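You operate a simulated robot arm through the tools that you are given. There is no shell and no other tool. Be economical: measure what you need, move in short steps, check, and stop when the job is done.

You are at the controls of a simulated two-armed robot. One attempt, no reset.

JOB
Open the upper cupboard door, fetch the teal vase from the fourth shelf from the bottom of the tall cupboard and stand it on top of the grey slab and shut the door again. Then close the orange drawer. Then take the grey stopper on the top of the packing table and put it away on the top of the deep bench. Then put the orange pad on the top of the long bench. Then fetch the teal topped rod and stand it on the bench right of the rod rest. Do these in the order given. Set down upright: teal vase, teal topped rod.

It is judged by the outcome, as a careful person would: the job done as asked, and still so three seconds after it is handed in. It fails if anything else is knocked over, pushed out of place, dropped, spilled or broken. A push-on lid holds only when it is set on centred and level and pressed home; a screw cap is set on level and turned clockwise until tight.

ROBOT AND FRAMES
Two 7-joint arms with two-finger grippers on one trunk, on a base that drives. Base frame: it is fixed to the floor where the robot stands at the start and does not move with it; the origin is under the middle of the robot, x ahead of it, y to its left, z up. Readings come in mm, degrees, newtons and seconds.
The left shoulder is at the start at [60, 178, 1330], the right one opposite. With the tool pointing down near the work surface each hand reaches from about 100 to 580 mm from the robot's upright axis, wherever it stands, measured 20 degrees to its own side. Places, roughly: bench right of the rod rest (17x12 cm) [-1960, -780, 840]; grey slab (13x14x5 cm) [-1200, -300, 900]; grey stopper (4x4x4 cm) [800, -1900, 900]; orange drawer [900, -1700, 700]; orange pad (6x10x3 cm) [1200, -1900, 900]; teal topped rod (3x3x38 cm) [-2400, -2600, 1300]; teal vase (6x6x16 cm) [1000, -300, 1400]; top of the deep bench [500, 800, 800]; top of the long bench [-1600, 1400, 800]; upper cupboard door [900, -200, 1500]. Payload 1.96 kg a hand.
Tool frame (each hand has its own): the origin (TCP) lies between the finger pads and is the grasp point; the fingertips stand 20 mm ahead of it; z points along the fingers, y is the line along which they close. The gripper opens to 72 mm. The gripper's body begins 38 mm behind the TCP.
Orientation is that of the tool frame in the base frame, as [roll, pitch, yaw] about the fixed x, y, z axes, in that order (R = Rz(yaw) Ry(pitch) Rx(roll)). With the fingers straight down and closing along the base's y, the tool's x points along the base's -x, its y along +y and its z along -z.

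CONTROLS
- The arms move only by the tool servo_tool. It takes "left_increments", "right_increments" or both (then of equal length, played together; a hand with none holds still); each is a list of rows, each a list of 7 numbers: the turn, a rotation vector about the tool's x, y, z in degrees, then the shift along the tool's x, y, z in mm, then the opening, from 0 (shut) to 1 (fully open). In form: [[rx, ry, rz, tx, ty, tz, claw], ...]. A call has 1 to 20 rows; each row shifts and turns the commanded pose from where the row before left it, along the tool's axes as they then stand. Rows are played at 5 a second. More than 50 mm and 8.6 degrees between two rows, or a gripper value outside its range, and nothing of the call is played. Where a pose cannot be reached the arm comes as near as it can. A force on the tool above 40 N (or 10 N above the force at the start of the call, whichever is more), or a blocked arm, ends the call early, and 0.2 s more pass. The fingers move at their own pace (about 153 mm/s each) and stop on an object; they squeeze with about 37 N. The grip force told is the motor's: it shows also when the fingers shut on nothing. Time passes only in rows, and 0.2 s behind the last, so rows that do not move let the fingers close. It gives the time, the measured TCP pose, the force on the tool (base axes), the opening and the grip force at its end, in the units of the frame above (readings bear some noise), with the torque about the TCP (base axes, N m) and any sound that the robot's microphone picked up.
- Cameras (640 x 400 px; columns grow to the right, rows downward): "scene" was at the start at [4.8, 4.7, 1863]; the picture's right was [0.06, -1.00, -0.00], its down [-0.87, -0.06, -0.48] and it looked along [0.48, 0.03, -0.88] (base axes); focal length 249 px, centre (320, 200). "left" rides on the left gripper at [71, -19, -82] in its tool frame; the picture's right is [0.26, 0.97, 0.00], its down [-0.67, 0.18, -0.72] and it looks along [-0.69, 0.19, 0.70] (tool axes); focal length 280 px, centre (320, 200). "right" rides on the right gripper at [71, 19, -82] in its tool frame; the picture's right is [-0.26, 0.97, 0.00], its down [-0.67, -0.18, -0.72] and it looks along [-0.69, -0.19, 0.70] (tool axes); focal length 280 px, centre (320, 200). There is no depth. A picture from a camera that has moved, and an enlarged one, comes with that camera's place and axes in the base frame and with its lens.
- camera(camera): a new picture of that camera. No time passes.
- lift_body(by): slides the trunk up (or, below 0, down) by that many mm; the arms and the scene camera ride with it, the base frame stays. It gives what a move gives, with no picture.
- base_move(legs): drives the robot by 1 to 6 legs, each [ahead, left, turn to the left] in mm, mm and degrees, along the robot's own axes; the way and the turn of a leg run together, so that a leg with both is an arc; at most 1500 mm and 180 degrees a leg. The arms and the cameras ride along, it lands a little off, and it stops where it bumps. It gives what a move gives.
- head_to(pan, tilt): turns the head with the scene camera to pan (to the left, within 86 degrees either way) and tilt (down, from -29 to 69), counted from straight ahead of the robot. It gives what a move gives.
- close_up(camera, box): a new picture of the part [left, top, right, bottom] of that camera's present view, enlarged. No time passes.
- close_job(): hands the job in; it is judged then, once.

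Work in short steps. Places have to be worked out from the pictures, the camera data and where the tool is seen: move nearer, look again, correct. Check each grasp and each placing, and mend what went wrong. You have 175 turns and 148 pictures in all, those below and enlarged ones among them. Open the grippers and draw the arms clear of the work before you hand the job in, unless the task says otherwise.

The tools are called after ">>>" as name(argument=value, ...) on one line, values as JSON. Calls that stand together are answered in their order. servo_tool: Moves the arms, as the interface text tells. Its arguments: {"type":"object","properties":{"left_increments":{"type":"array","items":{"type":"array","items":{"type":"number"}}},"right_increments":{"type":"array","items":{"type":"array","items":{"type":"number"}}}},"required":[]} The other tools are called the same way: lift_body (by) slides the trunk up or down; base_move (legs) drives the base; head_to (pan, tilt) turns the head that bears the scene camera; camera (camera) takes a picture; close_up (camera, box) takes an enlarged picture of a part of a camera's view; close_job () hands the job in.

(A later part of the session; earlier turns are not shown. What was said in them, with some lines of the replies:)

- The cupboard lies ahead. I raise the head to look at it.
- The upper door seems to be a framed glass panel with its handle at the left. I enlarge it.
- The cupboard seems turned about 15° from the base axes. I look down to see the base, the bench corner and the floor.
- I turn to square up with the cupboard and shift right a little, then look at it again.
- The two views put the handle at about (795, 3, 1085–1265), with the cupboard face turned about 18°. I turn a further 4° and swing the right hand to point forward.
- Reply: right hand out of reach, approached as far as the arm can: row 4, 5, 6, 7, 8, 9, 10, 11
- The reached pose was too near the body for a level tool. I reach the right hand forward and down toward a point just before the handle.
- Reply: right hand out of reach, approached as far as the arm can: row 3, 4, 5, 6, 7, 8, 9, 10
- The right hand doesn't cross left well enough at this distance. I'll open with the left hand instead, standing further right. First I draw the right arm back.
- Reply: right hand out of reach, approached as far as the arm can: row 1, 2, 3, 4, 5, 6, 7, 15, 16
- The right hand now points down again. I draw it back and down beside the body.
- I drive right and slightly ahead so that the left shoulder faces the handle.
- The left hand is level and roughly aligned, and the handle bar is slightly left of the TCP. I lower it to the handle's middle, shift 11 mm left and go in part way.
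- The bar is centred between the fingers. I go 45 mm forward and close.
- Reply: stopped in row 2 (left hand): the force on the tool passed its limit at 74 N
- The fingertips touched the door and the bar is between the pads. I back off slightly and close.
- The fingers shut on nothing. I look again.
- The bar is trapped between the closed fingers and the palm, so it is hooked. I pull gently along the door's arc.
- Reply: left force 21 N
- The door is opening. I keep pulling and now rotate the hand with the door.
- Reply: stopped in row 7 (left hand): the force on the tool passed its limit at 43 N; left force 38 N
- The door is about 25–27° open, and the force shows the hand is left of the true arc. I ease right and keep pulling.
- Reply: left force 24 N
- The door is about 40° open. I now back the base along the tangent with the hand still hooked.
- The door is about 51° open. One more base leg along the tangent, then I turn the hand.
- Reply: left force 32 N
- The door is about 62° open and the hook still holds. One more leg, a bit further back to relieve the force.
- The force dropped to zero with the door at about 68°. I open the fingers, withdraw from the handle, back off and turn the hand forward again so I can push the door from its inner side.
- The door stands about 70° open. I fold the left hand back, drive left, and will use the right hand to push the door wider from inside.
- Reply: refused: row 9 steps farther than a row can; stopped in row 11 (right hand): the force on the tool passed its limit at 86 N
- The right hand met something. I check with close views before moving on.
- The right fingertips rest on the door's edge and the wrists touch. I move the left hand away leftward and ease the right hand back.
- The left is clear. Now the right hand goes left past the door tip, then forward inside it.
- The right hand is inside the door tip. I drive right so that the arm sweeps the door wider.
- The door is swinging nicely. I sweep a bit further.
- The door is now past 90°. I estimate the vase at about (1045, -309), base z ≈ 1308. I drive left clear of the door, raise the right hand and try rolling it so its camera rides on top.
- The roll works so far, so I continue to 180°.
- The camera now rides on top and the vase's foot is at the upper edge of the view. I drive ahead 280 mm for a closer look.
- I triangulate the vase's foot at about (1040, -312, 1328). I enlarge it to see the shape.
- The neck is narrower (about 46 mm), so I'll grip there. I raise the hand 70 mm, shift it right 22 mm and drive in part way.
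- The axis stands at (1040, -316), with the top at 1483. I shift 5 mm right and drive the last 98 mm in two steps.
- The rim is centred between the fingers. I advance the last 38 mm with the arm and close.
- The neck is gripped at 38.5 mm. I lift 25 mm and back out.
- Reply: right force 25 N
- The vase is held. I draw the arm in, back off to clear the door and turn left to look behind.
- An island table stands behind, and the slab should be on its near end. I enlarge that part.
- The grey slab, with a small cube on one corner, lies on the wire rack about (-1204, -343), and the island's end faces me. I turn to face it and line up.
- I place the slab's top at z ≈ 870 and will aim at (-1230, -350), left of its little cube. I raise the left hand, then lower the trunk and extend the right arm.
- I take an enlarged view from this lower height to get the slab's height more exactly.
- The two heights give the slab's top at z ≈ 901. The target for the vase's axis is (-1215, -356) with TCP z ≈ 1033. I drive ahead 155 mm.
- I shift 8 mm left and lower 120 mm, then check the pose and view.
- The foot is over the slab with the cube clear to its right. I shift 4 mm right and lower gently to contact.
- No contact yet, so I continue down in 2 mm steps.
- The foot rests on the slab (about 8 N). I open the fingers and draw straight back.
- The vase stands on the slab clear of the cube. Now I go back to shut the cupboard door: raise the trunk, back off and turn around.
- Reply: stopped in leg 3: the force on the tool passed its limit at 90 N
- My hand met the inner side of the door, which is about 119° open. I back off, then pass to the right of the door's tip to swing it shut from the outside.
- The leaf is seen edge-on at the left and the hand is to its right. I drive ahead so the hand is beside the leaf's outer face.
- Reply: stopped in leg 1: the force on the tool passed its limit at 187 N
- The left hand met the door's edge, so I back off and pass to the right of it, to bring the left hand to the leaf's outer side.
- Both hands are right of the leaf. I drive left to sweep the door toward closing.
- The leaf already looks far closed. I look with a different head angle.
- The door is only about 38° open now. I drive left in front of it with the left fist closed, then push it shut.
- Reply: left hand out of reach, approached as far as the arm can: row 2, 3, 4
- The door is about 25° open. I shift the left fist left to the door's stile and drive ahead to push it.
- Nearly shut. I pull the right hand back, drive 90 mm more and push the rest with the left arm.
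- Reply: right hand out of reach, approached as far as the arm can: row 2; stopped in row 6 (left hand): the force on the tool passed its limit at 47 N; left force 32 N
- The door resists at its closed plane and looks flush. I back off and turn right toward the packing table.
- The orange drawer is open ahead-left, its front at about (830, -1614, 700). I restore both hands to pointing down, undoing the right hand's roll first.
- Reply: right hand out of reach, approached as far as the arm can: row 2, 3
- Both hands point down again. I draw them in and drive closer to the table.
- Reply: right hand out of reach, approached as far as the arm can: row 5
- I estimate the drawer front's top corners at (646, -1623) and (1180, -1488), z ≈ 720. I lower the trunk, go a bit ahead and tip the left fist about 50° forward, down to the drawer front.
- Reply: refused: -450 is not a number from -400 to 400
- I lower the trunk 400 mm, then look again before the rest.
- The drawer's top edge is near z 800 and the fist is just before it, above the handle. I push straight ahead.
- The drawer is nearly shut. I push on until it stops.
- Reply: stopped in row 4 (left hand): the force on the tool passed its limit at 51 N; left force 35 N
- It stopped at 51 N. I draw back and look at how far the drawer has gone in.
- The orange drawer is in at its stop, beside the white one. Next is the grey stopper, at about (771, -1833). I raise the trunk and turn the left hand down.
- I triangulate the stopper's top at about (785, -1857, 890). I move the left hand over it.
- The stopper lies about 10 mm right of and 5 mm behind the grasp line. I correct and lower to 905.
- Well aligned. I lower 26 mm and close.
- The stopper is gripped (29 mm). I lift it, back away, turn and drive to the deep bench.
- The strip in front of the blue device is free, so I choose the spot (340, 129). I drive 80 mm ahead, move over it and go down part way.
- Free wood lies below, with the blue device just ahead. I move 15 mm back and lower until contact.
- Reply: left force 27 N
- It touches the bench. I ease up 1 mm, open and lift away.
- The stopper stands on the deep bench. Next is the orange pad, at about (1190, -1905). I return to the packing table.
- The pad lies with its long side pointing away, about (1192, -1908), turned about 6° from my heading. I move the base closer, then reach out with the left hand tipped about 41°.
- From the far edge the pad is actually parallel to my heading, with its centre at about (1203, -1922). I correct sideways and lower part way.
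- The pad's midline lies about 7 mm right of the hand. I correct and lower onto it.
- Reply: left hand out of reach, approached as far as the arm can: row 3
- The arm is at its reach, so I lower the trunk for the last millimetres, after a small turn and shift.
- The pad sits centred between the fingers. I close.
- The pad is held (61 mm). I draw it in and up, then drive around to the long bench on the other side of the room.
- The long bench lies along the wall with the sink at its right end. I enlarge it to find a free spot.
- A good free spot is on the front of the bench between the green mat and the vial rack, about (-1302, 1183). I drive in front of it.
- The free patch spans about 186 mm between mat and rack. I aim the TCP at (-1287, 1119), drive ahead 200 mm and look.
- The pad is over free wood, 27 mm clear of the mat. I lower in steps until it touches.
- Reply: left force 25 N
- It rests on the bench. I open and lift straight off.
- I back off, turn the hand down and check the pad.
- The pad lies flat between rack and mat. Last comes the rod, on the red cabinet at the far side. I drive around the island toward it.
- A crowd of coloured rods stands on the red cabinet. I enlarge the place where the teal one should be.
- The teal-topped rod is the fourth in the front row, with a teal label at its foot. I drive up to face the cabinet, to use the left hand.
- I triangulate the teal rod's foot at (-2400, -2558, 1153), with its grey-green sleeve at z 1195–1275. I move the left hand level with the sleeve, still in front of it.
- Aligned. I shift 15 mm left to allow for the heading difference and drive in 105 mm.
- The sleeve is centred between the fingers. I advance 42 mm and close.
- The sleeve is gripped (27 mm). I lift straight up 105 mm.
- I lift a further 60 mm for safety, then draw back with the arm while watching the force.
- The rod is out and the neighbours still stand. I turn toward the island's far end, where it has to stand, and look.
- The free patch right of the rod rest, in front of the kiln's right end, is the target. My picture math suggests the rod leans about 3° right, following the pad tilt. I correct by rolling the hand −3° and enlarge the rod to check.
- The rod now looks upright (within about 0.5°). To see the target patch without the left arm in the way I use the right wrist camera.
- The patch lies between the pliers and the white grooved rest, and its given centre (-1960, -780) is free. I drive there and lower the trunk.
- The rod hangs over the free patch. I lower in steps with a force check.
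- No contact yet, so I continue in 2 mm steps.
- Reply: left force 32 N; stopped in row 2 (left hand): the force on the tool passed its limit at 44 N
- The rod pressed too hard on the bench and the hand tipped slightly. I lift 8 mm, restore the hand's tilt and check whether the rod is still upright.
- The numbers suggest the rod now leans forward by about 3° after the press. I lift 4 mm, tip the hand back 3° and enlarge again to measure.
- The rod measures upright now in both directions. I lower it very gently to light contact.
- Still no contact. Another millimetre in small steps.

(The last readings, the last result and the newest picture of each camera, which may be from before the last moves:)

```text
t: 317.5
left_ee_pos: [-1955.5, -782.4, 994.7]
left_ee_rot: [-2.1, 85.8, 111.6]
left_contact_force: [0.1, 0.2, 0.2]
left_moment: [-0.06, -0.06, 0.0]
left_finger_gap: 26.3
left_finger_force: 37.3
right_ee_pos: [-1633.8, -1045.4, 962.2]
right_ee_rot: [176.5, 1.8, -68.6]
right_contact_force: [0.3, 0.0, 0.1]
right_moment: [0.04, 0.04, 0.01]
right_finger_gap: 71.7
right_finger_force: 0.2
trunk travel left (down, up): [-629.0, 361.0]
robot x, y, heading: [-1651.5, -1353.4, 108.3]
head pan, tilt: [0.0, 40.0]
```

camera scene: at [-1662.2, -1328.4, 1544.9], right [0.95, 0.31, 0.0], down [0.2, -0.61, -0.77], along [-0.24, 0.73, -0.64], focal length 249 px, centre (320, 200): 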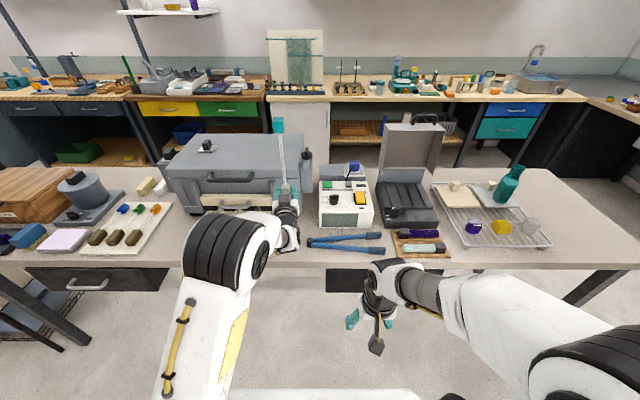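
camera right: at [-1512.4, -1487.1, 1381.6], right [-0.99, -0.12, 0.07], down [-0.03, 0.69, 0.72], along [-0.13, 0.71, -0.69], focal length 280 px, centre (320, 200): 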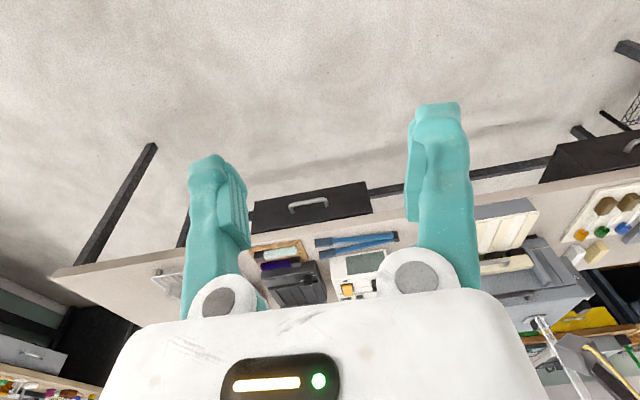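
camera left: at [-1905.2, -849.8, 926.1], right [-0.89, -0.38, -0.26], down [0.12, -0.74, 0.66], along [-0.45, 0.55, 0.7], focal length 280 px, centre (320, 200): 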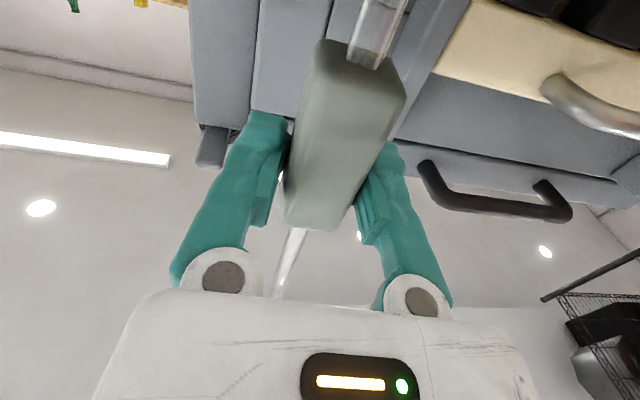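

>>> servo_tool(left_increments=[[0, 0, 0, 0.5, 0, -0.03, 0], [0, 0, 0, 0, 0, 0, 0]])

```text
t: 318.1
left_ee_pos: [-1953.6, -783.8, 995.3]
left_ee_rot: [-2.0, 85.7, 111.5]
left_contact_force: [-0.1, 1.6, 4.4]
left_moment: [0.15, 0.12, 0.02]
left_finger_gap: 26.9
left_finger_force: 37.3
right_ee_pos: [-1635.4, -1046.1, 961.7]
right_ee_rot: [176.5, 1.8, -68.8]
right_contact_force: [-0.3, 0.4, 0.1]
right_moment: [-0.04, 0.01, -0.03]
right_finger_gap: 72.2
right_finger_force: 0.0
trunk travel left (down, up): [-629.0, 361.0]
robot x, y, heading: [-1654.0, -1350.5, 108.2]
head pan, tilt: [0.0, 40.0]
```

Light contact (about 5 N). I check the rod's uprightness once more before letting go.

>>> close_up(camera="scene", box=[250, 125, 310, 215])

```text
4.44 times, centred on (280, 170) of scene
camera zoom: at [-1662.1, -1328.8, 1545.0], right [0.95, 0.31, 0.0], down [0.2, -0.61, -0.77], along [-0.24, 0.73, -0.64], focal length 1108 px, centre (498, 333)
```

zoom: 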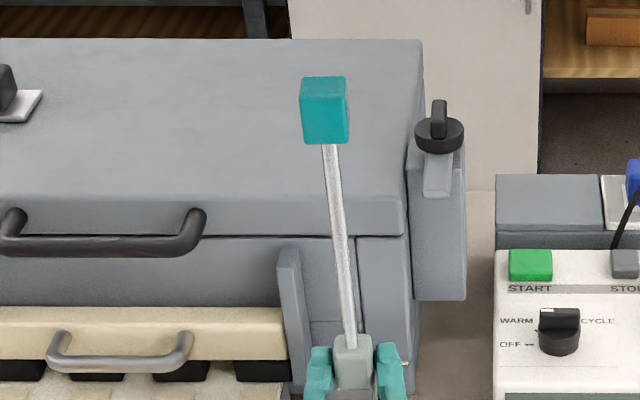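

Upright within about 0.5°. I open the fingers slowly.

>>> servo_tool(left_increments=[[0, 0, 0, 0, 0, 0, 0.36], [0, 0, 0, 0, 0, 0, 0.39], [0, 0, 0, 0, 0, 0, 0.42], [0, 0, 0, 0, 0, 0, 0.46], [0, 0, 0, 0, 0, 0, 0.5], [0, 0, 0, 0, 0, 0, 0.55], [0, 0, 0, 0, 0, 0, 0.62]])

>>> close_up(camera="scene", box=[250, 125, 310, 215])

```text
t: 319.7
left_ee_pos: [-1954.3, -784.0, 994.3]
left_ee_rot: [-2.1, 85.7, 111.5]
left_contact_force: [-0.9, -0.2, -0.4]
left_moment: [0.05, 0.03, 0.02]
left_finger_gap: 44.5
left_finger_force: 0.2
right_ee_pos: [-1635.2, -1045.3, 962.4]
right_ee_rot: [176.5, 1.8, -68.8]
right_contact_force: [0.4, 0.2, -0.2]
right_moment: [-0.02, 0.02, 0.02]
right_finger_gap: 71.9
right_finger_force: 0.1
trunk travel left (down, up): [-629.0, 361.0]
robot x, y, heading: [-1656.6, -1356.6, 108.4]
head pan, tilt: [0.0, 40.0]
```

```text
4.44 times, centred on (280, 170) of scene
camera zoom: at [-1662.2, -1328.4, 1544.9], right [0.95, 0.31, 0.0], down [0.2, -0.61, -0.77], along [-0.24, 0.73, -0.64], focal length 1108 px, centre (498, 333)
```

zoom: 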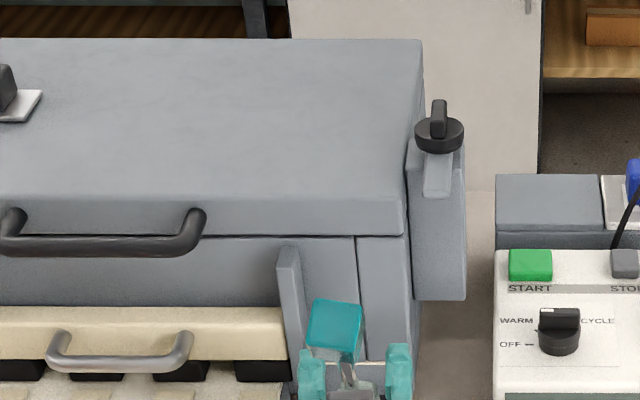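

The rod is tipping back toward the hand. No time passes while I look.

>>> camera(camera="left")

>>> close_up(camera="scene", box=[230, 180, 350, 280])

```text
16 pictures are left
camera left: at [-1906.2, -846.1, 917.5], right [-0.89, -0.37, -0.26], down [0.14, -0.77, 0.62], along [-0.43, 0.52, 0.74], focal length 280 px, centre (320, 200)
```

left: 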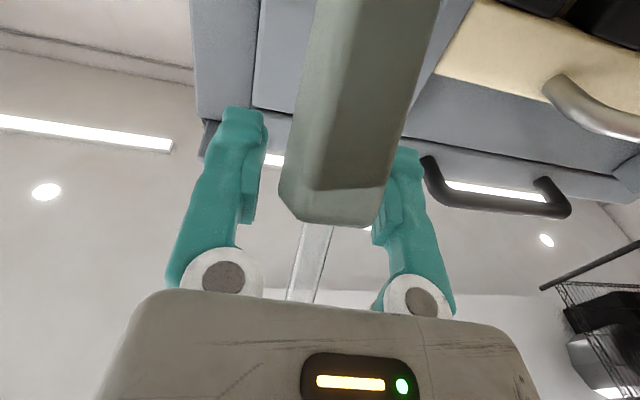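

```text
4.00 times, centred on (290, 230) of scene
camera zoom: at [-1662.2, -1328.4, 1544.9], right [0.95, 0.31, 0.0], down [0.2, -0.61, -0.77], along [-0.24, 0.73, -0.64], focal length 997 px, centre (440, 80)
```

zoom: 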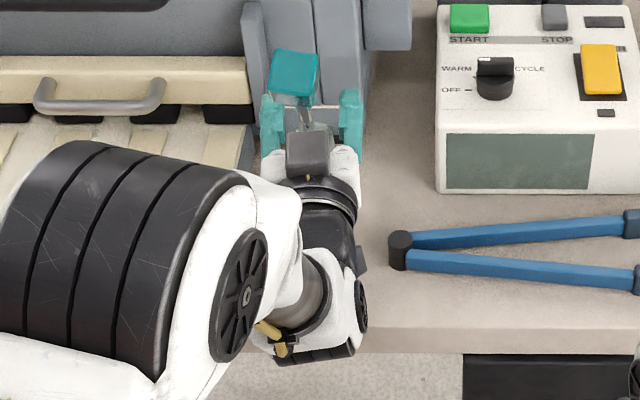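

The rod leans back against the palm with its sleeve still between the fingers. I close again at once to hold it.

>>> servo_tool(left_increments=[[0, 0, 0, 0, 0, 0, 0.2], [0, 0, 0, 0, 0, 0, 0], [0, 0, 0, 0, 0, 0, 0]])

>>> close_up(camera="scene", box=[240, 160, 320, 240])

```text
t: 320.5
left_ee_pos: [-1954.1, -783.6, 994.1]
left_ee_rot: [-2.0, 85.8, 111.4]
left_contact_force: [0.9, 1.8, 1.5]
left_moment: [0.43, -0.01, -0.15]
left_finger_gap: 19.9
left_finger_force: 37.3
right_ee_pos: [-1635.2, -1045.4, 960.7]
right_ee_rot: [176.6, 1.8, -68.6]
right_contact_force: [0.6, 0.3, 0.5]
right_moment: [-0.01, -0.01, -0.02]
right_finger_gap: 71.7
right_finger_force: 0.0
trunk travel left (down, up): [-629.0, 361.0]
robot x, y, heading: [-1652.5, -1352.9, 108.3]
head pan, tilt: [0.0, 40.0]
```

```text
5.00 times, centred on (280, 200) of scene
camera zoom: at [-1661.9, -1328.3, 1544.9], right [0.95, 0.31, 0.0], down [0.2, -0.61, -0.77], along [-0.24, 0.73, -0.64], focal length 1247 px, centre (520, 200)
```

zoom: 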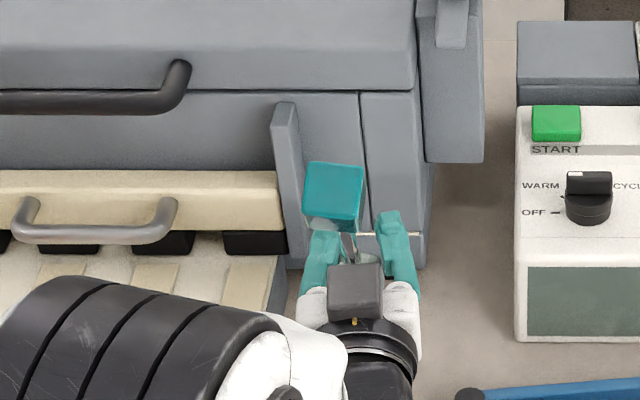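

>>> camera(camera="left")

```text
13 pictures are left
camera left: at [-1906.0, -845.9, 917.7], right [-0.89, -0.37, -0.26], down [0.14, -0.77, 0.62], along [-0.43, 0.52, 0.74], focal length 280 px, centre (320, 200)
```

left: 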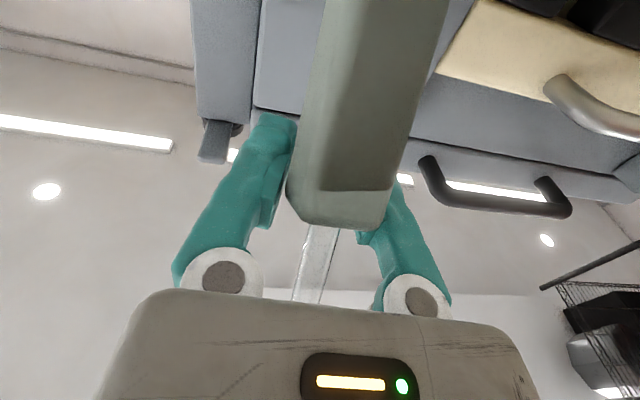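

The grip is a wedge at 20 mm. I carefully lift 15 mm to see whether it holds.

>>> servo_tool(left_increments=[[0, 0, 0, -5, 0, 0.3, 0], [0, 0, 0, -5, 0, 0.3, 0], [0, 0, 0, -5, 0, 0.3, 0], [0, 0, 0, 0, 0, 0, 0]])

>>> close_up(camera="scene", box=[220, 130, 340, 250])

```text
t: 321.5
left_ee_pos: [-1953.7, -783.8, 1009.0]
left_ee_rot: [-2.0, 85.9, 111.5]
left_contact_force: [-0.3, 0.6, -1.0]
left_moment: [0.04, 0.02, 0.02]
left_finger_gap: 19.5
left_finger_force: 37.1
right_ee_pos: [-1634.9, -1045.4, 962.1]
right_ee_rot: [176.5, 1.8, -68.7]
right_contact_force: [-0.3, 0.0, -0.6]
right_moment: [-0.01, -0.03, 0.01]
right_finger_gap: 71.9
right_finger_force: 0.0
trunk travel left (down, up): [-629.0, 361.0]
robot x, y, heading: [-1653.1, -1351.9, 108.4]
head pan, tilt: [0.0, 40.0]
```

```text
3.33 times, centred on (280, 190) of scene
camera zoom: at [-1662.3, -1328.2, 1544.9], right [0.95, 0.31, 0.0], down [0.2, -0.61, -0.77], along [-0.24, 0.73, -0.64], focal length 831 px, centre (453, 233)
```

zoom: 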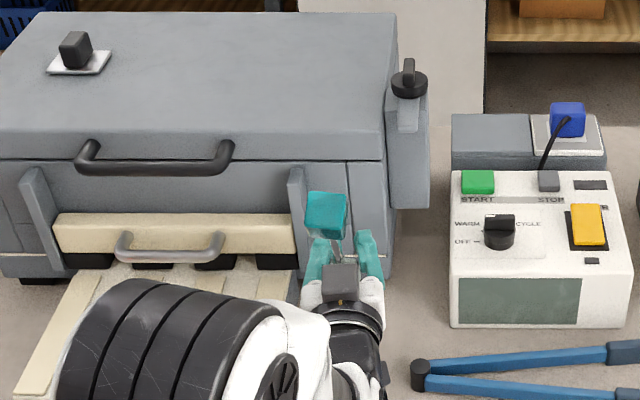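

It holds. I lift further and rotate the hand forward-down by about 41° to bring the rod upright again.

>>> servo_tool(left_increments=[[0, 0, 0, -20, 0, 1.5, 0], [0, 0, 0, -20, 0, 1.5, 0], [0, 0, 0, -20, 0, 1.5, 0], [0, 7, 0, 0, 0, 0, 0], [0, 7, 0, 0, 0, 0, 0], [0, 7, 0, 0, 0, 0, 0], [0, 7, 0, 0, 0, 0, 0], [0, 7, 0, 0, 0, 0, 0], [0, 6, 0, 0, 0, 0, 0], [0, 0, 0, 0, 0, 0, 0]])

>>> close_up(camera="scene", box=[220, 80, 340, 230])

```text
t: 323.7
left_ee_pos: [-1955.5, -783.6, 1070.5]
left_ee_rot: [179.6, 57.5, -66.1]
left_contact_force: [0.5, -0.2, -1.7]
left_moment: [0.0, 0.02, 0.0]
left_finger_gap: 19.4
left_finger_force: 37.4
left hand out of reach, approached as far as the arm can: row 9
right_ee_pos: [-1634.7, -1044.7, 961.1]
right_ee_rot: [176.5, 1.8, -68.7]
right_contact_force: [-0.4, -0.1, -0.3]
right_moment: [0.0, -0.02, -0.02]
right_finger_gap: 72.1
right_finger_force: 0.0
trunk travel left (down, up): [-629.0, 361.0]
robot x, y, heading: [-1651.1, -1351.4, 108.3]
head pan, tilt: [0.0, 40.0]
```

```text
2.67 times, centred on (280, 155) of scene
camera zoom: at [-1661.6, -1328.2, 1544.9], right [0.95, 0.31, 0.0], down [0.2, -0.61, -0.77], along [-0.24, 0.73, -0.64], focal length 665 px, centre (427, 320)
```

zoom: 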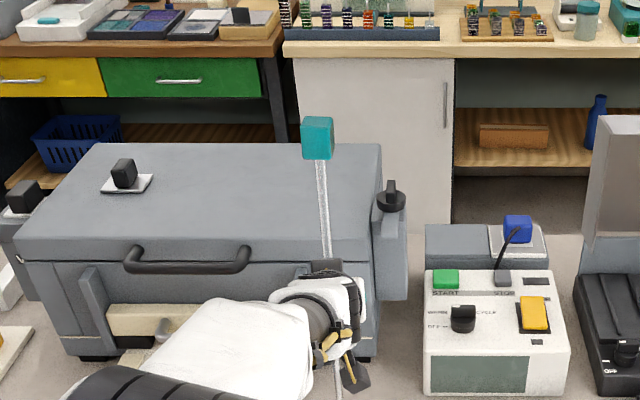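

Both ends of the rod are now visible. I enlarge to measure the tilt from its whole length.

>>> close_up(camera="scene", box=[230, 110, 350, 260])

```text
2.67 times, centred on (290, 185) of scene
camera zoom: at [-1661.6, -1328.2, 1544.9], right [0.95, 0.31, 0.0], down [0.2, -0.61, -0.77], along [-0.24, 0.73, -0.64], focal length 665 px, centre (400, 240)
```

zoom: 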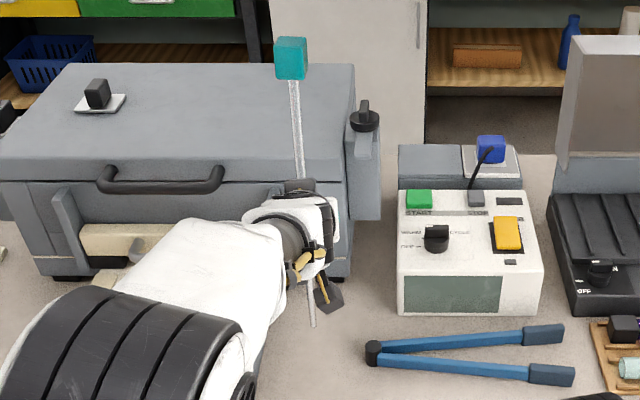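

From the rod's two ends I compute it about 1.8° right-leaning and nearly upright fore-aft (±1°). I correct the sideways lean, lower it to just above the bench, and bring the right hand round so its camera can view the rod from the side.

>>> servo_tool(left_increments=[[0.96, 0, -1.49, 0, 0, 0, 0], [0, 0, 0, 19, 0, 12, 0], [0, 0, 0, 15, 0, 9.6, 0]])

>>> servo_tool(right_increments=[[0, 0, -8.2, 0, 0, -35, 1], [0, 0, -8.2, 0, 0, -35, 1], [0, 0, -8.2, 0, 0, -35, 1], [0, 0, -8.2, 0, 0, -35, 1], [0, 0, -8.2, 0, 0, -35, 1], [0, 0, -8.2, 0, 0, -34, 1], [0, 0, -8.2, 0, 0, 0, 1], [0, 0, -8.2, 0, 0, 0, 1], [0, 0, -8.2, 0, 0, 0, 1], [0, 0, -8.2, 0, 0, 0, 1], [0, 0, -8.2, 0, 0, 0, 1], [0, 0, -8.2, 0, 0, 0, 1], [0, 0, -6.5, 0, 0, 0, 1]])

```text
t: 324.5
left_ee_pos: [-1957.5, -783.0, 1029.6]
left_ee_rot: [-177.0, 57.5, -63.1]
left_contact_force: [-0.8, -0.8, -1.4]
left_moment: [0.01, 0.01, -0.03]
left_finger_gap: 19.5
left_finger_force: 36.7
right_ee_pos: [-1637.5, -1044.6, 961.0]
right_ee_rot: [176.6, 1.7, -68.7]
right_contact_force: [-0.3, 0.5, -0.1]
right_moment: [-0.01, -0.01, 0.01]
right_finger_gap: 71.9
right_finger_force: 0.1
trunk travel left (down, up): [-629.0, 361.0]
robot x, y, heading: [-1651.6, -1353.2, 108.1]
head pan, tilt: [0.0, 40.0]
```

```text
t: 327.3
left_ee_pos: [-1956.1, -782.7, 1030.5]
left_ee_rot: [-177.1, 57.5, -63.3]
left_contact_force: [0.6, 0.0, -1.1]
left_moment: [0.04, 0.01, 0.0]
left_finger_gap: 19.3
left_finger_force: 37.0
right_ee_pos: [-1622.9, -1043.7, 1001.6]
right_ee_rot: [-177.3, 3.0, 36.5]
right_contact_force: [-0.1, 0.5, -0.6]
right_moment: [-0.01, 0.0, 0.0]
right_finger_gap: 72.0
right_finger_force: 0.1
right hand out of reach, approached as far as the arm can: row 2, 3, 4, 5, 6
trunk travel left (down, up): [-629.0, 361.0]
robot x, y, heading: [-1650.4, -1351.1, 108.3]
head pan, tilt: [0.0, 40.0]
```

The right hand has turned; it needs to be further out to rise. I move it forward and up together.

>>> servo_tool(right_increments=[[0, 0, 0, 11.3, -34.5, -19, 1], [0, 0, 0, 11.3, -34.5, -19, 1], [0, 0, 0, 11.3, -34.5, -19, 1], [0, 0, 0, 11.3, -34.5, -19, 1], [0, 0, 0, 11.3, -34.5, -19, 1], [0, 0, 0, 11.3, -34.5, -19, 1], [0, 0, 0, 11.3, -34.5, -19, 1], [0, 0, 0, 11.3, -34.5, -19, 1], [0, 0, 0, 11.3, -34.5, -19, 1]])

>>> camera(camera="right")

```text
t: 329.3
left_ee_pos: [-1956.5, -781.6, 1030.2]
left_ee_rot: [-177.1, 57.4, -63.3]
left_contact_force: [-0.1, 0.3, -0.2]
left_moment: [0.0, 0.01, 0.03]
left_finger_gap: 19.4
left_finger_force: 36.9
right_ee_pos: [-1650.9, -953.0, 1024.9]
right_ee_rot: [-177.4, 2.9, 36.3]
right_contact_force: [-0.5, -0.1, 0.1]
right_moment: [-0.02, 0.01, -0.02]
right_finger_gap: 72.0
right_finger_force: 0.1
right hand out of reach, approached as far as the arm can: row 2, 3, 4, 5, 6, 7, 8, 9
trunk travel left (down, up): [-629.0, 361.0]
robot x, y, heading: [-1652.5, -1350.2, 108.4]
head pan, tilt: [0.0, 40.0]
```

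```text
9 pictures are left
camera right: at [-1577.0, -927.3, 1101.6], right [0.36, -0.93, -0.03], down [-0.6, -0.26, 0.76], along [-0.71, -0.25, -0.65], focal length 280 px, centre (320, 200)
```

right: 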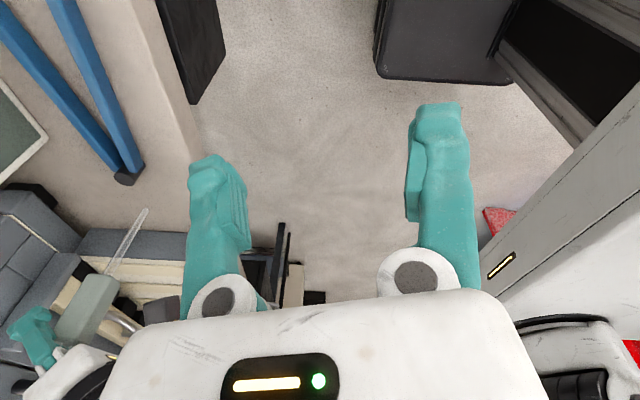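

The rod's lower part is visible from the side. I enlarge it for a better tilt measurement.

>>> close_up(camera="right", box=[0, 190, 180, 370])

```text
2.22 times, centred on (90, 280) of right
camera zoom: at [-1577.0, -927.3, 1101.6], right [0.36, -0.93, -0.03], down [-0.6, -0.26, 0.76], along [-0.71, -0.25, -0.65], focal length 623 px, centre (831, 22)
```

zoom: 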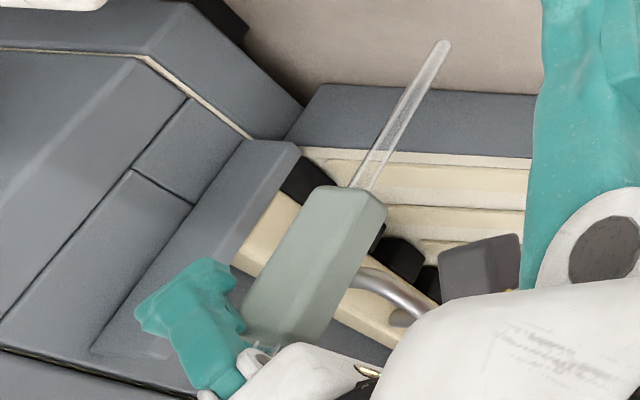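

From the side the rod's line passes exactly through the vertical vanishing point, so it is upright there. I check the sideways lean from the head camera once more.

>>> close_up(camera="scene", box=[240, 120, 340, 260])

```text
2.86 times, centred on (290, 190) of scene
camera zoom: at [-1662.2, -1328.3, 1544.9], right [0.95, 0.31, 0.0], down [0.2, -0.61, -0.77], along [-0.24, 0.73, -0.64], focal length 712 px, centre (406, 229)
```

zoom: 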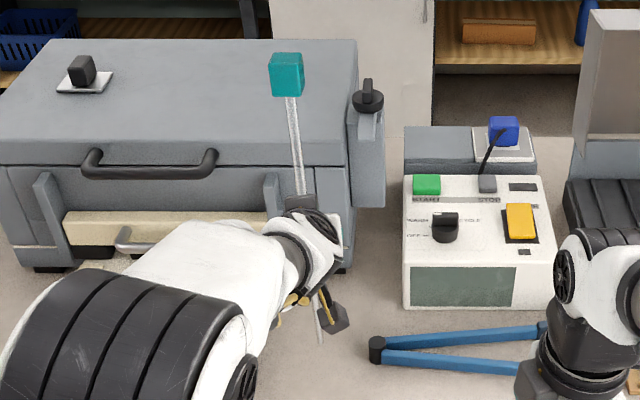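

Sideways lean is only about 0.15°. The tip is about 25 mm above the bench. I lower 18 mm, then go on in 1 mm steps.

>>> servo_tool(left_increments=[[0, 0, 0, 8.4, 0, 5.4, 0], [0, 0, 0, 6.7, 0, 4.3, 0], [0, 0, 0, 0.84, 0, 0.54, 0], [0, 0, 0, 0.84, 0, 0.54, 0]])

>>> servo_tool(left_increments=[[0, 0, 0, 0.84, 0, 0.54, 0], [0, 0, 0, 0.84, 0, 0.54, 0]])

```text
t: 330.3
left_ee_pos: [-1954.5, -782.0, 1013.4]
left_ee_rot: [-177.1, 57.6, -63.3]
left_contact_force: [-1.7, 1.2, 8.8]
left_moment: [-0.04, 0.22, -0.02]
left_finger_gap: 19.5
left_finger_force: 36.9
right_ee_pos: [-1650.0, -953.9, 1025.8]
right_ee_rot: [-177.2, 2.9, 36.2]
right_contact_force: [0.4, 0.8, 0.3]
right_moment: [-0.02, 0.02, -0.01]
right_finger_gap: 72.1
right_finger_force: 0.0
trunk travel left (down, up): [-629.0, 361.0]
robot x, y, heading: [-1656.2, -1353.3, 108.1]
head pan, tilt: [0.0, 40.0]
```

```text
t: 330.9
left_ee_pos: [-1955.1, -782.9, 1013.6]
left_ee_rot: [-177.0, 57.9, -63.3]
left_contact_force: [-3.1, 4.7, 25.0]
left_moment: [0.23, 0.3, -0.02]
left_finger_gap: 19.4
left_finger_force: 36.7
right_ee_pos: [-1650.7, -953.6, 1026.2]
right_ee_rot: [-177.1, 3.0, 36.3]
right_contact_force: [0.7, -0.3, 0.0]
right_moment: [0.0, -0.02, 0.02]
right_finger_gap: 71.9
right_finger_force: 0.1
trunk travel left (down, up): [-629.0, 361.0]
robot x, y, heading: [-1653.7, -1352.5, 108.3]
head pan, tilt: [0.0, 40.0]
```

Contact came sooner than computed. I ease back up 2.5 mm to light contact and check from the side again.

>>> servo_tool(left_increments=[[0, 0, 0, -0.84, 0, -0.54, 0], [0, 0, 0, -0.84, 0, -0.54, 0], [0, 0, 0, -0.4, 0, -0.27, 0], [0, 0, 0, 0, 0, 0, 0]])

>>> close_up(camera="right", box=[0, 190, 180, 370])

```text
t: 331.9
left_ee_pos: [-1954.2, -784.4, 1011.6]
left_ee_rot: [-177.1, 57.6, -63.3]
left_contact_force: [-5.8, 8.9, 21.7]
left_moment: [0.94, 0.54, -0.01]
left_finger_gap: 19.6
left_finger_force: 36.8
right_ee_pos: [-1650.7, -954.0, 1025.7]
right_ee_rot: [-177.1, 2.9, 36.4]
right_contact_force: [-0.2, -0.1, -0.1]
right_moment: [-0.03, 0.02, 0.01]
right_finger_gap: 71.9
right_finger_force: 0.0
trunk travel left (down, up): [-629.0, 361.0]
robot x, y, heading: [-1651.8, -1351.9, 108.3]
head pan, tilt: [0.0, 40.0]
```

```text
2.22 times, centred on (90, 280) of right
camera zoom: at [-1576.5, -928.4, 1102.1], right [0.36, -0.93, -0.03], down [-0.6, -0.26, 0.76], along [-0.71, -0.25, -0.65], focal length 623 px, centre (831, 22)
```

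zoom: 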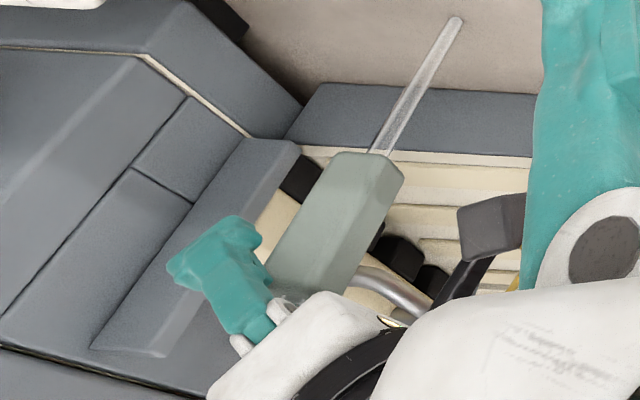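

>>> servo_tool(left_increments=[[0, 0, 0, -0.84, 0, -0.54, 0], [0, 0, 0, -0.84, 0, -0.54, 0], [0, 0, 0, 0, 0, 0, 0], [0, 0, 0, 0, 0, 0, 0]])

```text
t: 332.9
left_ee_pos: [-1954.2, -783.8, 1012.3]
left_ee_rot: [-177.0, 57.3, -63.3]
left_contact_force: [-3.5, 5.3, 6.6]
left_moment: [0.77, 0.54, -0.03]
left_finger_gap: 19.2
left_finger_force: 36.9
right_ee_pos: [-1651.2, -953.5, 1025.6]
right_ee_rot: [-177.2, 2.9, 36.3]
right_contact_force: [0.5, 0.0, -0.2]
right_moment: [0.01, 0.01, -0.01]
right_finger_gap: 72.0
right_finger_force: 0.0
trunk travel left (down, up): [-629.0, 361.0]
robot x, y, heading: [-1651.0, -1352.6, 108.3]
head pan, tilt: [0.0, 40.0]
```

I raise a bit more to free the tip fully, so I can remeasure without any strain.

>>> servo_tool(left_increments=[[0, 0, 0, -0.84, 0, -0.54, 0], [0, 0, 0, -0.84, 0, -0.54, 0], [0, 0, 0, -0.84, 0, -0.54, 0], [0, 0, 0, 0, 0, 0, 0]])

>>> close_up(camera="right", box=[0, 190, 180, 370])

```text
t: 333.9
left_ee_pos: [-1955.5, -782.7, 1015.5]
left_ee_rot: [-177.1, 57.4, -63.2]
left_contact_force: [0.3, 1.0, -1.6]
left_moment: [0.04, 0.01, 0.01]
left_finger_gap: 19.5
left_finger_force: 37.3
right_ee_pos: [-1651.5, -953.3, 1024.9]
right_ee_rot: [-177.3, 3.0, 36.3]
right_contact_force: [-0.4, 0.4, 1.0]
right_moment: [-0.03, -0.04, -0.01]
right_finger_gap: 71.9
right_finger_force: 0.1
trunk travel left (down, up): [-629.0, 361.0]
robot x, y, heading: [-1653.3, -1354.0, 108.5]
head pan, tilt: [0.0, 40.0]
```

```text
2.22 times, centred on (90, 280) of right
camera zoom: at [-1577.0, -927.4, 1101.6], right [0.36, -0.93, -0.03], down [-0.6, -0.26, 0.76], along [-0.71, -0.25, -0.65], focal length 623 px, centre (831, 22)
```

zoom: 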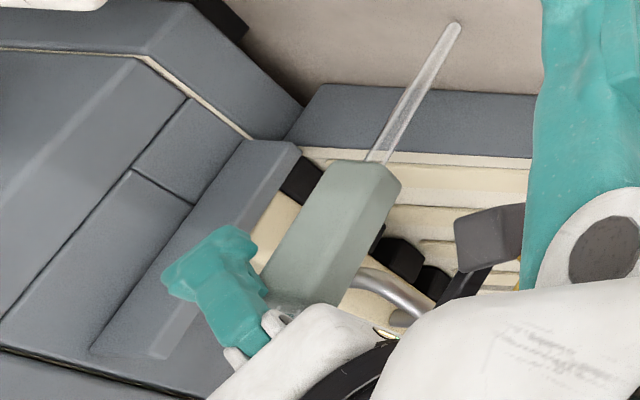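

The rod seems to lean about 1° forward. I tip it back 1.6°, leaning very slightly toward the palm, which blocks a backward fall. Then I lower in half-millimetre steps.

>>> servo_tool(left_increments=[[0, -1.6, 0, 0, 0, 0, 0], [0, 0, 0, 0.4, 0, 0.27, 0], [0, 0, 0, 0.4, 0, 0.27, 0], [0, 0, 0, 0, 0, 0, 0]])

```text
t: 334.9
left_ee_pos: [-1955.7, -781.8, 1013.6]
left_ee_rot: [-177.0, 58.9, -63.0]
left_contact_force: [0.6, 0.0, -0.8]
left_moment: [0.04, -0.02, 0.0]
left_finger_gap: 19.4
left_finger_force: 37.2
right_ee_pos: [-1651.2, -953.2, 1024.9]
right_ee_rot: [-177.3, 3.0, 36.3]
right_contact_force: [-0.4, -1.0, 0.3]
right_moment: [-0.02, 0.01, -0.02]
right_finger_gap: 71.7
right_finger_force: 0.0
trunk travel left (down, up): [-629.0, 361.0]
robot x, y, heading: [-1651.1, -1352.8, 108.3]
head pan, tilt: [0.0, 40.0]
```

>>> servo_tool(left_increments=[[0, 0, 0, 0.45, 0, 0.28, 0], [0, 0, 0, 0, 0, 0, 0]])

```text
t: 335.5
left_ee_pos: [-1955.8, -782.8, 1013.2]
left_ee_rot: [-177.1, 58.9, -63.1]
left_contact_force: [-0.4, -0.4, -1.8]
left_moment: [0.01, 0.03, 0.05]
left_finger_gap: 19.3
left_finger_force: 37.5
right_ee_pos: [-1649.8, -953.8, 1024.5]
right_ee_rot: [-177.3, 2.9, 36.4]
right_contact_force: [-0.7, 0.6, -0.4]
right_moment: [0.03, 0.03, 0.0]
right_finger_gap: 71.9
right_finger_force: 0.1
trunk travel left (down, up): [-629.0, 361.0]
robot x, y, heading: [-1655.1, -1355.3, 108.2]
head pan, tilt: [0.0, 40.0]
```

Not yet. Another half millimetre or so.

>>> servo_tool(left_increments=[[0, 0, 0, 0.5, 0, 0.32, 0], [0, 0, 0, 0.4, 0, 0.25, 0], [0, 0, 0, 0, 0, 0, 0]])

```text
t: 336.3
left_ee_pos: [-1954.3, -782.5, 1013.1]
left_ee_rot: [-176.8, 59.0, -63.0]
left_contact_force: [0.2, 0.5, -0.8]
left_moment: [0.03, 0.0, 0.01]
left_finger_gap: 19.3
left_finger_force: 36.2
right_ee_pos: [-1651.9, -954.0, 1025.2]
right_ee_rot: [-177.3, 3.0, 36.3]
right_contact_force: [-0.1, 0.7, -0.3]
right_moment: [0.01, 0.03, 0.03]
right_finger_gap: 72.1
right_finger_force: 0.0
trunk travel left (down, up): [-629.0, 361.0]
robot x, y, heading: [-1654.2, -1352.6, 108.4]
head pan, tilt: [0.0, 40.0]
```

>>> servo_tool(left_increments=[[0, 0, 0, 0.5, 0, 0.32, 0], [0, 0, 0, 0, 0, 0, 0]])

```text
t: 336.9
left_ee_pos: [-1955.5, -783.0, 1012.5]
left_ee_rot: [-176.8, 59.0, -63.2]
left_contact_force: [-0.7, 2.8, 0.3]
left_moment: [0.1, 0.08, -0.03]
left_finger_gap: 19.4
left_finger_force: 37.7
right_ee_pos: [-1651.0, -952.7, 1025.4]
right_ee_rot: [-177.4, 2.9, 36.4]
right_contact_force: [-0.3, 0.0, -0.1]
right_moment: [-0.01, 0.01, -0.01]
right_finger_gap: 71.9
right_finger_force: 0.1
trunk travel left (down, up): [-629.0, 361.0]
robot x, y, heading: [-1652.5, -1355.3, 108.3]
head pan, tilt: [0.0, 40.0]
```

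Light contact. I loosen the grip slightly and look at whether the rod stays upright.

>>> servo_tool(left_increments=[[0, 0, 0, 0, 0, 0, 0.29], [0, 0, 0, 0, 0, 0, 0.32], [0, 0, 0, 0, 0, 0, 0.35]])

>>> close_up(camera="scene", box=[240, 120, 340, 260])

```text
t: 337.7
left_ee_pos: [-1956.1, -782.7, 1012.5]
left_ee_rot: [-176.8, 59.0, -63.1]
left_contact_force: [0.3, -0.1, 0.4]
left_moment: [-0.01, 0.01, 0.01]
left_finger_gap: 25.3
left_finger_force: 0.0
right_ee_pos: [-1651.0, -954.0, 1025.7]
right_ee_rot: [-177.3, 2.9, 36.3]
right_contact_force: [0.7, -0.2, -0.1]
right_moment: [-0.01, -0.01, 0.0]
right_finger_gap: 72.0
right_finger_force: 0.0
trunk travel left (down, up): [-629.0, 361.0]
robot x, y, heading: [-1654.1, -1353.5, 108.4]
head pan, tilt: [0.0, 40.0]
```

```text
2.86 times, centred on (290, 190) of scene
camera zoom: at [-1662.2, -1328.4, 1544.9], right [0.95, 0.31, 0.0], down [0.2, -0.61, -0.77], along [-0.24, 0.73, -0.64], focal length 712 px, centre (406, 229)
```

zoom: 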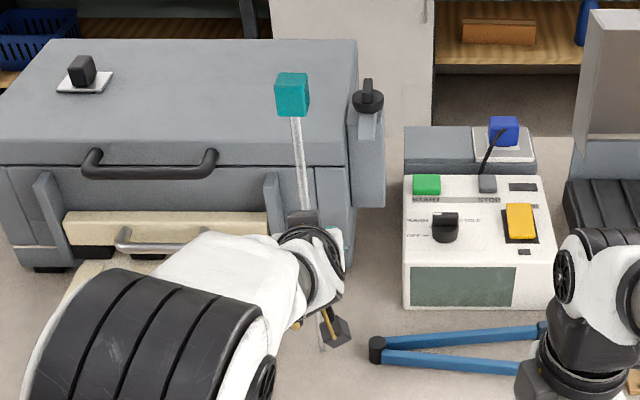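

The rod's weight is off the hand and it still stands upright. I wait a second, opening slightly more, and look again.

>>> servo_tool(left_increments=[[0, 0, 0, 0, 0, 0, 0.35], [0, 0, 0, 0, 0, 0, 0.38], [0, 0, 0, 0, 0, 0, 0.41], [0, 0, 0, 0, 0, 0, 0.44], [0, 0, 0, 0, 0, 0, 0.44]])

>>> close_up(camera="scene", box=[240, 120, 340, 260])

```text
t: 338.9
left_ee_pos: [-1955.4, -783.6, 1013.1]
left_ee_rot: [-176.8, 58.9, -63.1]
left_contact_force: [0.4, -0.7, -0.6]
left_moment: [0.01, 0.02, -0.02]
left_finger_gap: 31.7
left_finger_force: 0.1
right_ee_pos: [-1651.0, -954.1, 1026.0]
right_ee_rot: [-177.3, 2.9, 36.3]
right_contact_force: [-0.6, -0.1, 1.3]
right_moment: [0.0, 0.0, 0.02]
right_finger_gap: 72.2
right_finger_force: 0.0
trunk travel left (down, up): [-629.0, 361.0]
robot x, y, heading: [-1654.1, -1354.5, 108.3]
head pan, tilt: [0.0, 40.0]
```

```text
2.86 times, centred on (290, 190) of scene
camera zoom: at [-1662.2, -1328.4, 1544.9], right [0.95, 0.31, 0.0], down [0.2, -0.61, -0.77], along [-0.24, 0.73, -0.64], focal length 712 px, centre (406, 229)
```

zoom: 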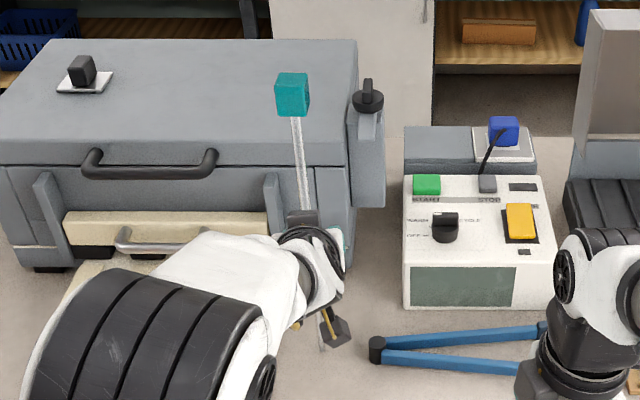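

It stands unchanged. I retreat only 5 mm along the fingers and compare, to be sure it isn't leaning on the palm.

>>> servo_tool(left_increments=[[0, 0, 0, 0, 0, -1.5, 0.46], [0, 0, 0, 0, 0, -1.5, 0.48], [0, 0, 0, 0, 0, -2, 0.5], [0, 0, 0, 0, 0, 0, 0.5]])

>>> close_up(camera="scene", box=[240, 120, 340, 260])

```text
t: 339.9
left_ee_pos: [-1953.7, -786.6, 1013.8]
left_ee_rot: [-177.0, 58.9, -63.1]
left_contact_force: [-0.4, -0.1, -0.1]
left_moment: [-0.04, -0.03, -0.03]
left_finger_gap: 36.2
left_finger_force: 0.1
right_ee_pos: [-1650.9, -953.0, 1024.6]
right_ee_rot: [-177.3, 2.8, 36.3]
right_contact_force: [0.6, -0.5, 0.0]
right_moment: [0.0, -0.01, 0.02]
right_finger_gap: 72.4
right_finger_force: 0.0
trunk travel left (down, up): [-629.0, 361.0]
robot x, y, heading: [-1649.7, -1355.0, 108.2]
head pan, tilt: [0.0, 40.0]
```

```text
2.86 times, centred on (290, 190) of scene
camera zoom: at [-1662.2, -1328.3, 1544.9], right [0.95, 0.31, 0.0], down [0.2, -0.61, -0.77], along [-0.24, 0.73, -0.64], focal length 712 px, centre (406, 229)
```

zoom: 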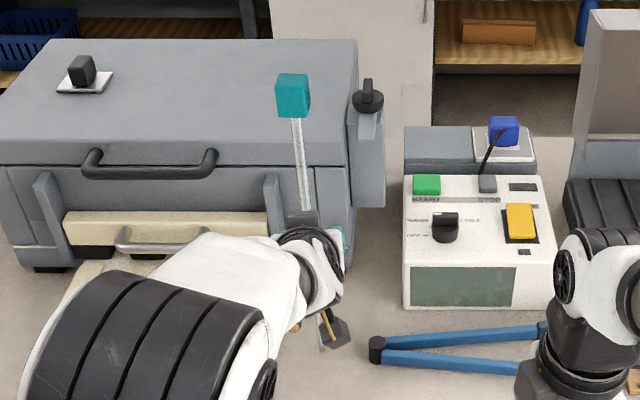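

The rod did not follow the hand, so it stands free. I open wider and withdraw slowly along the fingers.

>>> servo_tool(left_increments=[[0, 0, 0, 0, 0, 0, 0.55], [0, 0, 0, 0, 0, 0, 0.62], [0, 0, 0, 0, 0, 0, 0.7], [0, 0, 0, 0, 0, 0, 0.75], [0, 0, 0, 0, 0, -4, 0.75], [0, 0, 0, 0, 0, -6, 0.75], [0, 0, 0, 0, 0, -8, 0.75], [0, 0, 0, 0, 0, -10, 0.75], [0, 0, 0, 0, 0, -15, 0.75], [0, 0, 0, 0, 0, -20, 0.75], [0, 0, 0, 0, 0, -25, 0.75], [0, 0, 0, 0, 0, -25, 0.75]])

>>> close_up(camera="scene", box=[200, 100, 360, 280])

```text
t: 342.5
left_ee_pos: [-1916.0, -876.1, 1073.8]
left_ee_rot: [-176.9, 58.9, -63.0]
left_contact_force: [0.2, 0.0, -0.4]
left_moment: [-0.02, 0.0, -0.01]
left_finger_gap: 53.8
left_finger_force: 0.1
right_ee_pos: [-1651.0, -955.0, 1026.2]
right_ee_rot: [-177.2, 3.0, 36.3]
right_contact_force: [-0.1, 0.0, -0.3]
right_moment: [0.0, 0.01, -0.03]
right_finger_gap: 72.1
right_finger_force: 0.1
trunk travel left (down, up): [-629.0, 361.0]
robot x, y, heading: [-1656.0, -1352.7, 108.4]
head pan, tilt: [0.0, 40.0]
```

```text
2.22 times, centred on (280, 190) of scene
camera zoom: at [-1662.4, -1329.7, 1544.9], right [0.95, 0.31, 0.0], down [0.2, -0.61, -0.77], along [-0.24, 0.73, -0.64], focal length 554 px, centre (409, 222)
```

zoom: 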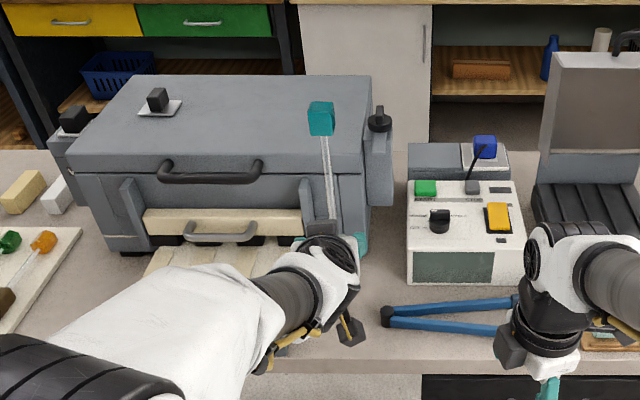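

The rod stands by itself, unmoved. I back the base away so that both arms are clear.

>>> base_move(legs=[[-350, 0, 0]])

>>> camera(camera="scene")

```text
t: 344.8
left_ee_pos: [-1804.4, -1206.5, 1075.2]
left_ee_rot: [-176.9, 59.0, -63.4]
left_contact_force: [-0.3, -0.6, -0.8]
left_moment: [0.02, 0.0, 0.02]
left_finger_gap: 53.8
left_finger_force: 0.0
right_ee_pos: [-1538.8, -1288.2, 1024.2]
right_ee_rot: [-177.2, 3.0, 36.0]
right_contact_force: [-0.4, -0.3, 0.5]
right_moment: [0.03, 0.02, -0.01]
right_finger_gap: 71.9
right_finger_force: 0.0
trunk travel left (down, up): [-629.0, 361.0]
robot x, y, heading: [-1544.9, -1682.7, 108.1]
head pan, tilt: [0.0, 40.0]
```

```text
0 pictures are left
camera scene: at [-1551.9, -1663.5, 1544.9], right [0.95, 0.31, 0.0], down [0.2, -0.61, -0.77], along [-0.24, 0.73, -0.64], focal length 249 px, centre (320, 200)
```

scene: 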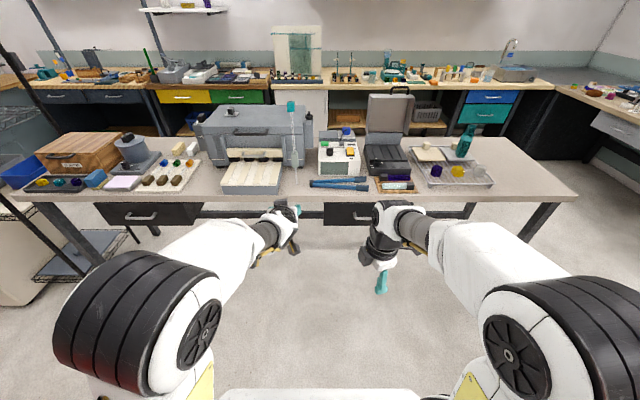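

The last picture shows the rod standing free right of the rest, with both arms clear and the vase still upright on the slab. All the tasks are done, so I hand in.

>>> close_job()

```text
The job is handed in.
```

All five steps are done in the order given, and the job is handed in. The vase and rod were still standing in the last picture; I didn't re-check the door, drawer, stopper or pad after finishing each one.

- **Vase:** it stands upright on the grey slab, left of the slab's small cube. The cupboard door is shut.
- **Drawer:** the orange drawer is pushed in until it stopped.
- **Stopper:** it stands on top of the deep bench, in front of the blue device.
- **Pad:** it lies flat on the long bench, between the green mat and the vial rack.
- **Rod:** it stands free on the bench right of the rod rest. On my first release it tipped back against the hand without leaving the gripper. I set it upright again, and it was still standing after both arms were clear. It stands only on its own thin end, so it would tip easily.

While opening the door, and again while getting round it to shut it, my hands bumped it hard a few times (up to 187 N). I saw no damage in the pictures.
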